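You operate a simulated robot arm through the tools that you are given. There is no shell and no other tool. Be economical: measure what you need, move in short steps, check, and stop when the job is done.

Carry out the task below with a simulated robot arm. There is one attempt and no reset: what you move stays moved.

TASK
Put the silver tin from the top of the window table on the notebook.
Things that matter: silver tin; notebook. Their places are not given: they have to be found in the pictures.

The check looks at the end state, three seconds after you hand in, the way a careful person would. Anything else that was tipped, shoved, dropped, spilled or broken makes it a failure.

THE ROBOT
A 7-joint arm with a two-finger parallel gripper, fixed in place. Base frame: the origin is at the foot of the arm, x ahead of it, y to its left, z up; the work surface is at about z = 0. Lengths are in m, angles in rad, forces in N, time in s.
With the tool pointing down near the work surface it reaches from about 0.24 to 0.62 m from the base axis. Its first joint turns from -1.152 to 1.152 rad. Payload 2.6 kg.
The tool frame sits at the grasp point between the pads (the TCP): z along the fingers, y along the line on which they close. The tips reach 0.03 m beyond it. Largest opening 0.094 m; finger width 0.028, thickness 0.01; the body of the gripper, 0.05 by 0.096 m, starts 0.055 m behind the TCP.
Orientation is that of the tool frame in the base frame, as a unit quaternion [x, y, z, w]. With the fingers straight down and closing along the base's y, the tool's x points along the base's -x, its y along +y and its z along -z.

THE INTERFACE
- The arm moves only by the tool arm_command. Its argument "series" is one flat list of numbers, 7 for each row, row after row: the turn, a rotation vector about the tool's x, y, z in rad, then the shift along the tool's x, y, z in cm, then the gripper command, from -1 (shut) to 1 (fully open), values between in proportion. In form: [wx, wy, wz, tx, ty, tz, grip, wx, wy, wz, tx, ty, tz, grip, ...]. A call has 1 to 10 rows; each row is the pose to reach, as a shift and turn from the pose commanded when the call began, along the tool's axes at that moment. Rows are played at 5 a second. More than 0.05 m and 0.15 rad between two rows, or a gripper value outside its range, and nothing of the call is played. Where a pose cannot be reached the arm comes as near as it can. A force on the tool above 40 N (or 10 N above the force at the start of the call, whichever is more), or a blocked arm, ends the call early, and 0.2 s more pass. Each finger travels about 0.072 m/s and halts on what it meets, pressing with about 22 N; the grip force reading is that of the motor and also rises with nothing between the fingers. The clock runs only during rows and for 0.2 s after the last one: add rows that repeat a pose to give the fingers time. The reply holds the time, the measured pose of the TCP, the force on the tool along the base axes, the opening and the grip force, in the units named above and with some noise.
- Cameras (640 x 400 px; columns grow to the right, rows downward): "scene" is fixed at [0.0517, 0.4611, 0.5417]; the picture's right is [-0.35, -0.94, 0.00], its down [-0.70, 0.26, -0.66] and it looks along [0.62, -0.23, -0.75] (base axes); focal length 341 px, centre (320, 200). "wrist" rides on the gripper at [-0.037, 0, -0.058] in the tool frame; the picture's right is [0.00, -1.00, 0.00], its down [0.97, 0.00, -0.24] and it looks along [0.24, 0.00, 0.97] (tool axes); focal length 218 px, centre (320, 200).
- capture(camera): a new picture of that camera. The clock stands still meanwhile.
- measure_at(camera, pixels): for up to 12 pixels [column, row] of the newest picture of that camera ("zoom" is the newest enlarged one), the place [x, y, z] in the base frame of the surface seen there, good to about 0.002 m, but the place of the scene camera against the robot may be out by one fixed shift of up to 0.018 m in any direction. The clock stands still meanwhile.
- zoom(camera, box): a new picture of the part [left, top, right, bottom] of that camera's present view, enlarged. The clock stands still meanwhile.
- finish_job(): hands the job in; it is judged then, once.

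Go step by step. Measure first, check grasps and placings, and put right what went wrong. The budget is 60 turns and 26 pictures, counting those below and the enlarged ones. Unless the task says otherwise, let go and move clear before handing in, and close with one line.

The tools are called after "Emit:" as name(argument=value, ...) on one line, values as JSON. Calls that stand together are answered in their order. arm_command: Moves the arm, as the interface text tells. Its arguments: {"type":"object","properties":{"series":{"type":"array"}},"required":["series"]} The other tools are called the same way: capture (camera) takes a picture; measure_at (camera, pixels) gives the place of the surface under pixels of a picture; zoom (camera, box) takes an enlarged picture of a part of a camera's view; finish_job () hands the job in.

At the start:

```text
time: 0.0
ee_pos: [0.2419, 0.3054, 0.258]
tcp_rot: [0.0, 1.0, 0.0, -0.001]
contact_force: [-0.5, 0.8, -0.7]
width: 0.094
finger_force: 0.2
```

scene: 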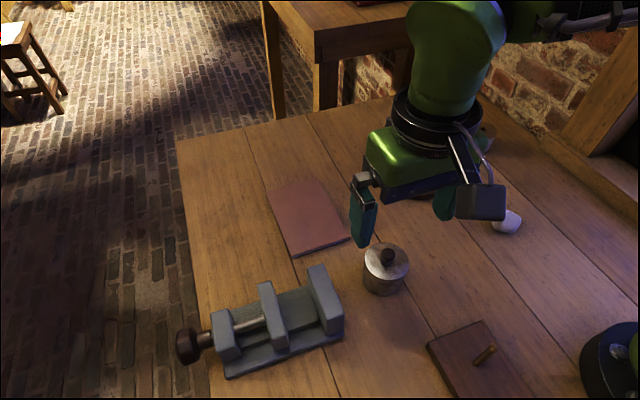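
wrist: 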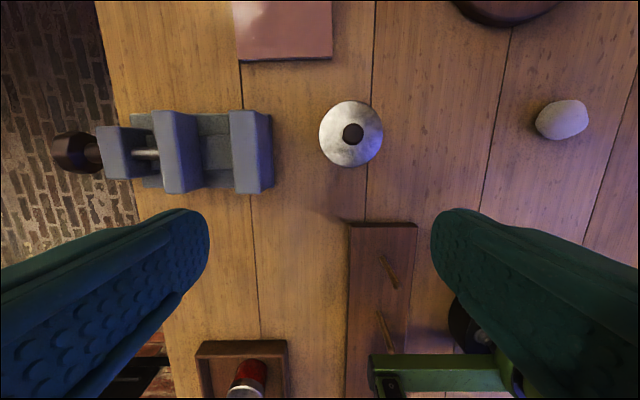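

The tin with a dark knob appears at scene (386,268) and wrist (351,133), and a flat reddish slab that could be the notebook is at scene (305,215). I'll enlarge the scene and measure from the wrist.

Emit:
zoom(camera="scene", box=[240, 150, 540, 338])

Emit:
measure_at(camera="wrist", pixels=[[351, 132], [332, 120], [351, 163], [320, 133], [382, 133], [351, 103], [300, 133], [240, 58], [330, 56], [285, 30], [260, 150], [400, 180]])

Emit:
measure_at(camera="scene", pixels=[[387, 255], [386, 246], [370, 262], [405, 262], [380, 290], [268, 188], [318, 182], [295, 255], [350, 238], [305, 215], [350, 290], [280, 230]])

```text
2.13 times, centred on (390, 244) of scene
```

zoom: 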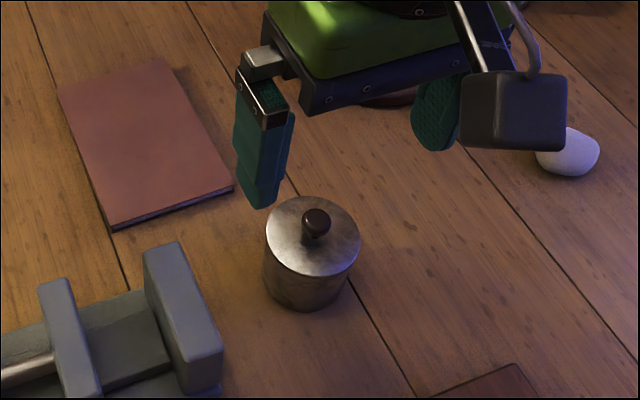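

```text
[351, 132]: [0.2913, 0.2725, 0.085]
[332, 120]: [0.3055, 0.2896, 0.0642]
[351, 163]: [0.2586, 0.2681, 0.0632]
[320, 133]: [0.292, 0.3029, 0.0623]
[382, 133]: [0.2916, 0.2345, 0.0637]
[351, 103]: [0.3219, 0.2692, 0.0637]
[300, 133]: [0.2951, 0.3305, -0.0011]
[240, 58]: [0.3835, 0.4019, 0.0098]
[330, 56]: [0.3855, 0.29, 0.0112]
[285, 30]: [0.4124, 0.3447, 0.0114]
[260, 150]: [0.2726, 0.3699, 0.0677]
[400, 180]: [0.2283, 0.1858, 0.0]
```

```text
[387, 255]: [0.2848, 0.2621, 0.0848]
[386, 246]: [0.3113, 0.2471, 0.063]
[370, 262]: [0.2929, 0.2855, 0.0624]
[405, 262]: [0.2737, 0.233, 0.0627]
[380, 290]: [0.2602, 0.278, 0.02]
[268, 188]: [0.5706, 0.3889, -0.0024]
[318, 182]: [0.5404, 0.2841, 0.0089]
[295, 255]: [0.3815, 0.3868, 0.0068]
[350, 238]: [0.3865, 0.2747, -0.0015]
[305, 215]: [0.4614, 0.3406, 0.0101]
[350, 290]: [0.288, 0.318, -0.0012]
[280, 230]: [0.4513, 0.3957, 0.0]
```

The wrist readings put the tin centre at about (0.290, 0.269), 0.066 wide, with its rim at z 0.063 and knob top at 0.085. The notebook's top is at z 0.011, with its near edge at x 0.384 and y from 0.29 to 0.40. I'll move above the tin with the gripper open.

Emit:
arm_command(series=[0, 0, 0, -2.4, -1.8, 0, 1, 0, 0, 0, -4.86, -3.67, 0, 1, 0, 0, 0, -4.86, -3.67, 4, 1, 0, 0, 0, -4.86, -3.67, 8, 1, 0, 0, 0, -4.86, -3.67, 11, 1, 0, 0, 0, -4.86, -3.67, 11, 1])

Emit:
capture(camera="wrist")

Emit:
capture(camera="scene")

```text
time: 1.4
ee_pos: [0.29, 0.2654, 0.148]
tcp_rot: [0.0, 1.0, 0.001, 0.0]
contact_force: [0.2, 0.8, -0.9]
width: 0.0942
finger_force: 0.0
```

```text
22 pictures are left
```

wrist: 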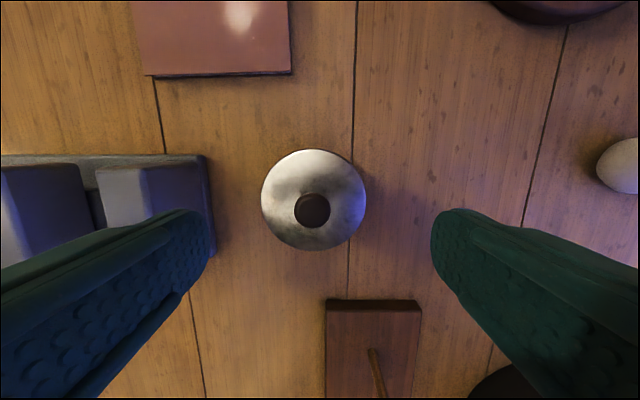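

```text
21 pictures are left
```

scene: 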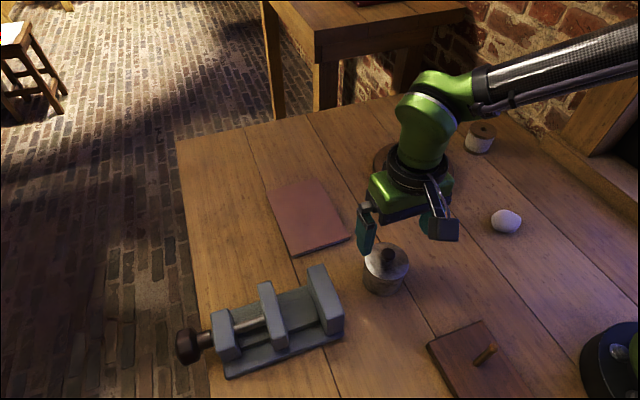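

Emit:
measure_at(camera="wrist", pixels=[[312, 212], [264, 200], [363, 200], [314, 153], [314, 246], [207, 165], [212, 235], [150, 74], [288, 70], [286, 5], [140, 5], [372, 302]])

Emit:
measure_at(camera="scene", pixels=[[270, 190], [314, 182], [297, 252], [346, 237], [308, 215], [372, 258], [402, 258], [327, 205], [285, 222], [292, 186]])

```text
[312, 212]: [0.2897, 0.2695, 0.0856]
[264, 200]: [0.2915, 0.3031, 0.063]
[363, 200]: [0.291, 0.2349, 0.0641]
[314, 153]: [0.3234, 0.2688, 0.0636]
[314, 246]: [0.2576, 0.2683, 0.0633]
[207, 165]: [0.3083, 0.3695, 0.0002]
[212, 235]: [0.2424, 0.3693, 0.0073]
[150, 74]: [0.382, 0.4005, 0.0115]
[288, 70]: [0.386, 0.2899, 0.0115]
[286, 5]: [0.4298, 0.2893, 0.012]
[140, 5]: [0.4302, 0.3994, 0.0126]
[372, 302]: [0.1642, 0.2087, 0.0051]
```

```text
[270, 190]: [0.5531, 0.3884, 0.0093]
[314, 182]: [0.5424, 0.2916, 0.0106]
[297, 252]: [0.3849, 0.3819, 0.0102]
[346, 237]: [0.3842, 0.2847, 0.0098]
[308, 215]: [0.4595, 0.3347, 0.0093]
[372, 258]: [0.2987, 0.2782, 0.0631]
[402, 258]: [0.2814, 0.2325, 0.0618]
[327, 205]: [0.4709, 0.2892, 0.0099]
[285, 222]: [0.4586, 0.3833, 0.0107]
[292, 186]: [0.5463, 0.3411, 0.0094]
```

The tin's centre is confirmed at (0.2905, 0.269), 0.068 wide, and the vise base edge at y 0.369 leaves room for the finger. I'll shift 0.35 cm in y and descend to z of about 0.043.

Emit:
arm_command(series=[0, 0, 0, 0, 0.35, 0, 1, 0, 0, 0, 0, 0.35, 3, 1, 0, 0, 0, 0, 0.35, 6, 1, 0, 0, 0, 0, 0.35, 8.5, 1, 0, 0, 0, 0, 0.35, 10.5, 1, 0, 0, 0, 0, 0.35, 10.5, 1])

Emit:
capture(camera="wrist")

```text
time: 2.8
ee_pos: [0.2917, 0.2695, 0.0402]
tcp_rot: [0.0, 1.0, 0.0, 0.0]
contact_force: [-0.2, -1.1, -0.6]
width: 0.0941
finger_force: 0.0
```

```text
20 pictures are left
```

wrist: 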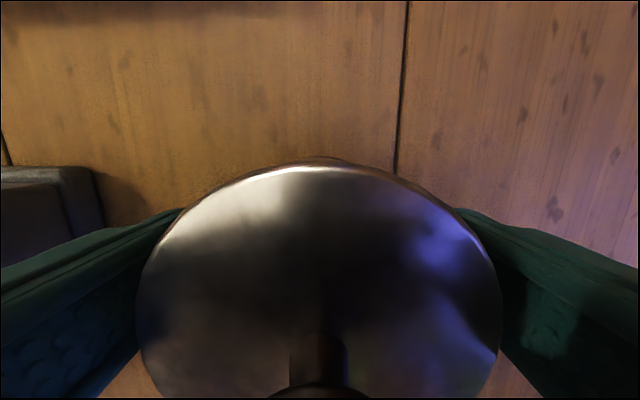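

The tin sits centred between the pads (columns 138–500 around 320) and no force shows. I'll close on it.

Emit:
arm_command(series=[0, 0, 0, 0, 0, 0, 0.4, 0, 0, 0, 0, 0, 0, -0.2, 0, 0, 0, 0, 0, 0, -1, 0, 0, 0, 0, 0, 0, -1, 0, 0, 0, 0, 0, 0, -1, 0, 0, 0, 0, 0, 0, -1])

```text
time: 4.2
ee_pos: [0.2907, 0.2689, 0.0399]
tcp_rot: [0.0, 1.0, 0.0, 0.0]
contact_force: [-0.2, -0.1, -1.0]
width: 0.0708
finger_force: 22.0
```

The fingers halted at 0.0708 with 22 N, so the tin is gripped. I'll lift it gently.

Emit:
arm_command(series=[0, 0, 0, 0, 0, -1, -1, 0, 0, 0, 0, 0, -3, -1, 0, 0, 0, 0, 0, -5, -1, 0, 0, 0, 0, 0, -7, -1, 0, 0, 0, 0, 0, -8, -1, 0, 0, 0, 0, 0, -8, -1])

Emit:
capture(camera="scene")

```text
time: 5.6
ee_pos: [0.2908, 0.2716, 0.1216]
tcp_rot: [-0.001, 1.0, 0.0, 0.0]
contact_force: [0.5, -0.2, -0.5]
width: 0.0705
finger_force: 22.3
```

```text
19 pictures are left
```

scene: 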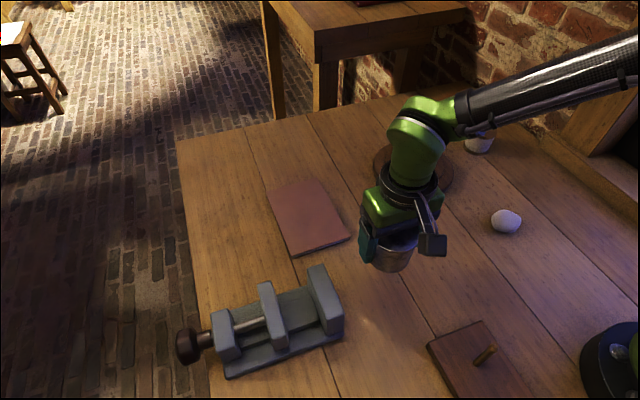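

The tin hangs clear and upright at scene (390,255). I'll carry it to above the notebook at about (0.455, 0.345).

Emit:
arm_command(series=[0, 0, 0, -1.5, 0.7, 0, -1, 0, 0, 0, -4, 1.8, 0, -1, 0, 0, 0, -7, 3.2, 0, -1, 0, 0, 0, -10, 4.5, 0, -1, 0, 0, 0, -13, 5.9, 0, -1, 0, 0, 0, -15.3, 6.9, 0, -1, 0, 0, 0, -16.4, 7.5, 0, -1, 0, 0, 0, -16.4, 7.5, 0, -1])

Emit:
capture(camera="scene")

Emit:
capture(camera="wrist")

```text
time: 7.4
ee_pos: [0.4548, 0.345, 0.1244]
tcp_rot: [0.0, 1.0, -0.001, 0.0]
contact_force: [0.3, -0.2, -1.0]
width: 0.0707
finger_force: 22.1
```

```text
18 pictures are left
```

scene: 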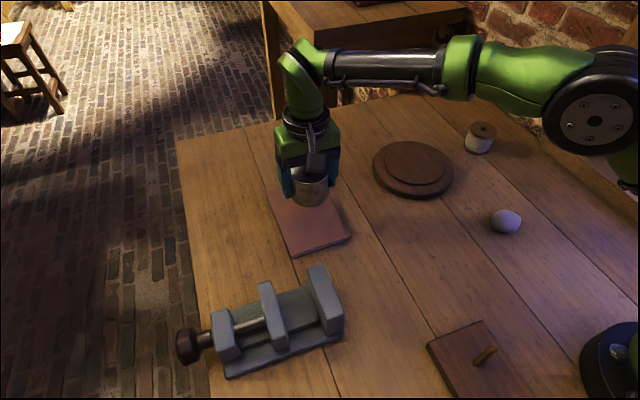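

```text
17 pictures are left
```

wrist: 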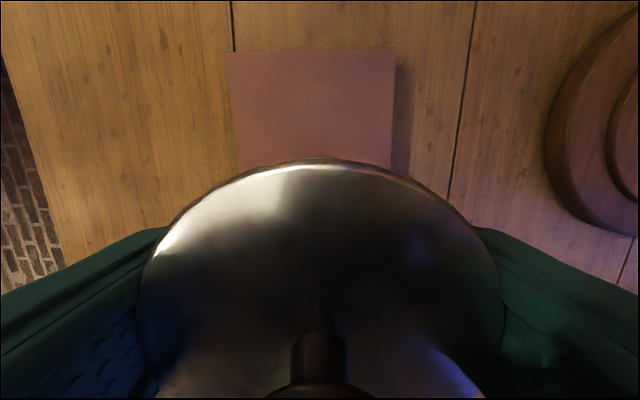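

The tin is over the notebook, whose far edge shows at wrist row 50, y roughly centred. The bottom should meet the notebook at a TCP z of about 0.052, so I'll lower to just above that.

Emit:
arm_command(series=[0, 0, 0, 0, 0, 1.5, -1, 0, 0, 0, 0, 0, 3.5, -1, 0, 0, 0, 0, 0, 5.2, -1, 0, 0, 0, 0, 0, 6.2, -1, 0, 0, 0, 0, 0, 6.6, -1, 0, 0, 0, 0, 0, 6.6, -1])

Emit:
measure_at(camera="wrist", pixels=[[232, 58], [390, 55], [310, 100]])

Emit:
zoom(camera="scene", box=[230, 120, 390, 270])

```text
time: 8.8
ee_pos: [0.4545, 0.3449, 0.0562]
tcp_rot: [0.0, 1.0, 0.0, 0.001]
contact_force: [0.3, -0.7, -0.7]
width: 0.0701
finger_force: 21.9
```

```text
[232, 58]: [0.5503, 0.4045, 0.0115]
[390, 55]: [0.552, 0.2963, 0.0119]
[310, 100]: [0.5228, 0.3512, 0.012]
```

```text
2.67 times, centred on (310, 195) of scene
```

zoom: 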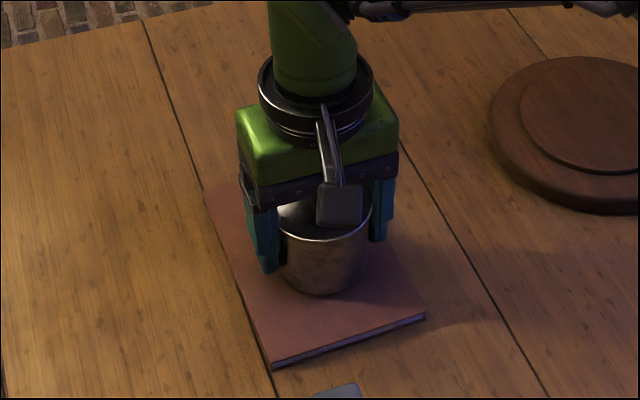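

No contact yet at z 0.056, and the tin is well inside the notebook's outline. I'll lower in millimetre steps and watch the force.

Emit:
arm_command(series=[0, 0, 0, 0, 0, 0.1, -1, 0, 0, 0, 0, 0, 0.2, -1, 0, 0, 0, 0, 0, 0.3, -1, 0, 0, 0, 0, 0, 0.3, -1])

```text
time: 9.8
ee_pos: [0.4547, 0.3459, 0.0536]
tcp_rot: [0.0, 1.0, 0.0, 0.001]
contact_force: [0.4, -0.6, -0.1]
width: 0.0702
finger_force: 22.0
```

Still no contact at z 0.0536, so I'll go down another 1.5 mm.

Emit:
arm_command(series=[0, 0, 0, 0, 0, 0.07, -1, 0, 0, 0, 0, 0, 0.15, -1, 0, 0, 0, 0, 0, 0.15, -1])

```text
time: 10.6
ee_pos: [0.4542, 0.3458, 0.0532]
tcp_rot: [0.001, 1.0, 0.0, 0.0]
contact_force: [-0.5, 0.3, 0.8]
width: 0.0705
finger_force: 22.5
```

The force is perhaps just starting to rise (0.8 against −0.6). I'll take another 1 mm to confirm.

Emit:
arm_command(series=[0, 0, 0, 0, 0, 0.05, -1, 0, 0, 0, 0, 0, 0.1, -1, 0, 0, 0, 0, 0, 0.1, -1])

```text
time: 11.4
ee_pos: [0.4539, 0.3464, 0.0524]
tcp_rot: [0.0, 1.0, 0.001, 0.001]
contact_force: [1.3, 1.1, 7.5]
width: 0.0705
finger_force: 22.4
```

The upward force rose to 7.5 N, so the tin is resting on the notebook. I'll back off half a millimetre and open slowly.

Emit:
arm_command(series=[0, 0, 0, 0, 0, -0.05, -1, 0, 0, 0, 0, 0, -0.05, 0.55, 0, 0, 0, 0, 0, -0.05, 0.7, 0, 0, 0, 0, 0, -0.05, 0.85, 0, 0, 0, 0, 0, -0.05, 1, 0, 0, 0, 0, 0, -0.05, 1, 0, 0, 0, 0, 0, -0.05, 1])

Emit:
capture(camera="wrist")

```text
time: 13.0
ee_pos: [0.4537, 0.345, 0.0514]
tcp_rot: [0.001, 1.0, 0.0, 0.0]
contact_force: [0.1, 0.7, 0.1]
width: 0.0942
finger_force: 0.0
```

```text
15 pictures are left
```

wrist: 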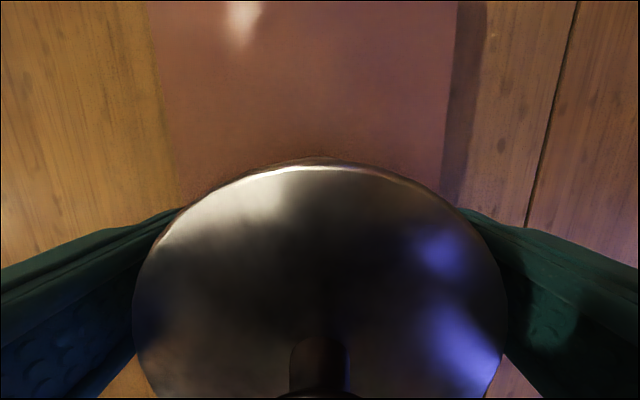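

The fingers are open at 0.094 and the tin stands free between them. I'll raise the arm straight up and clear.

Emit:
arm_command(series=[0, 0, 0, 0, 0, -1.5, 1, 0, 0, 0, 0, 0, -4, 1, 0, 0, 0, 0, 0, -7, 1, 0, 0, 0, 0, 0, -10, 1, 0, 0, 0, 0, 0, -13, 1, 0, 0, 0, 4, -2, -14, 1, 0, 0, 0, 8, -4, -14, 1, 0, 0, 0, 8, -4, -14, 1])

Emit:
capture(camera="scene")

Emit:
capture(camera="wrist")

```text
time: 14.8
ee_pos: [0.374, 0.3072, 0.1914]
tcp_rot: [0.0, 1.0, 0.0, 0.0]
contact_force: [0.4, -0.8, -0.7]
width: 0.0941
finger_force: 0.1
```

```text
14 pictures are left
```

scene: 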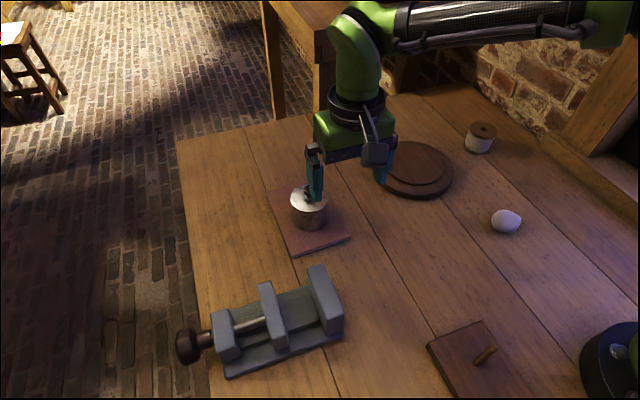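

```text
13 pictures are left
```

wrist: 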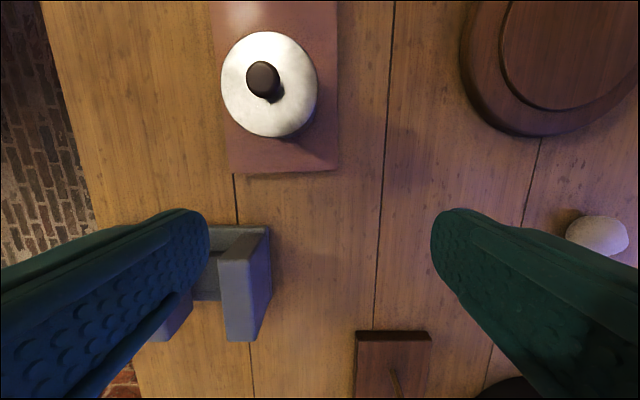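

The tin (scene (308,208), wrist (268,85)) stands upright, fully within the notebook. The arm is clear and the other objects haven't moved, so I'm handing in.

Emit:
finish_job()

```text
The job is handed in.
```

The silver tin is standing upright on the notebook, the gripper is open and clear of it, and nothing else in view was moved.
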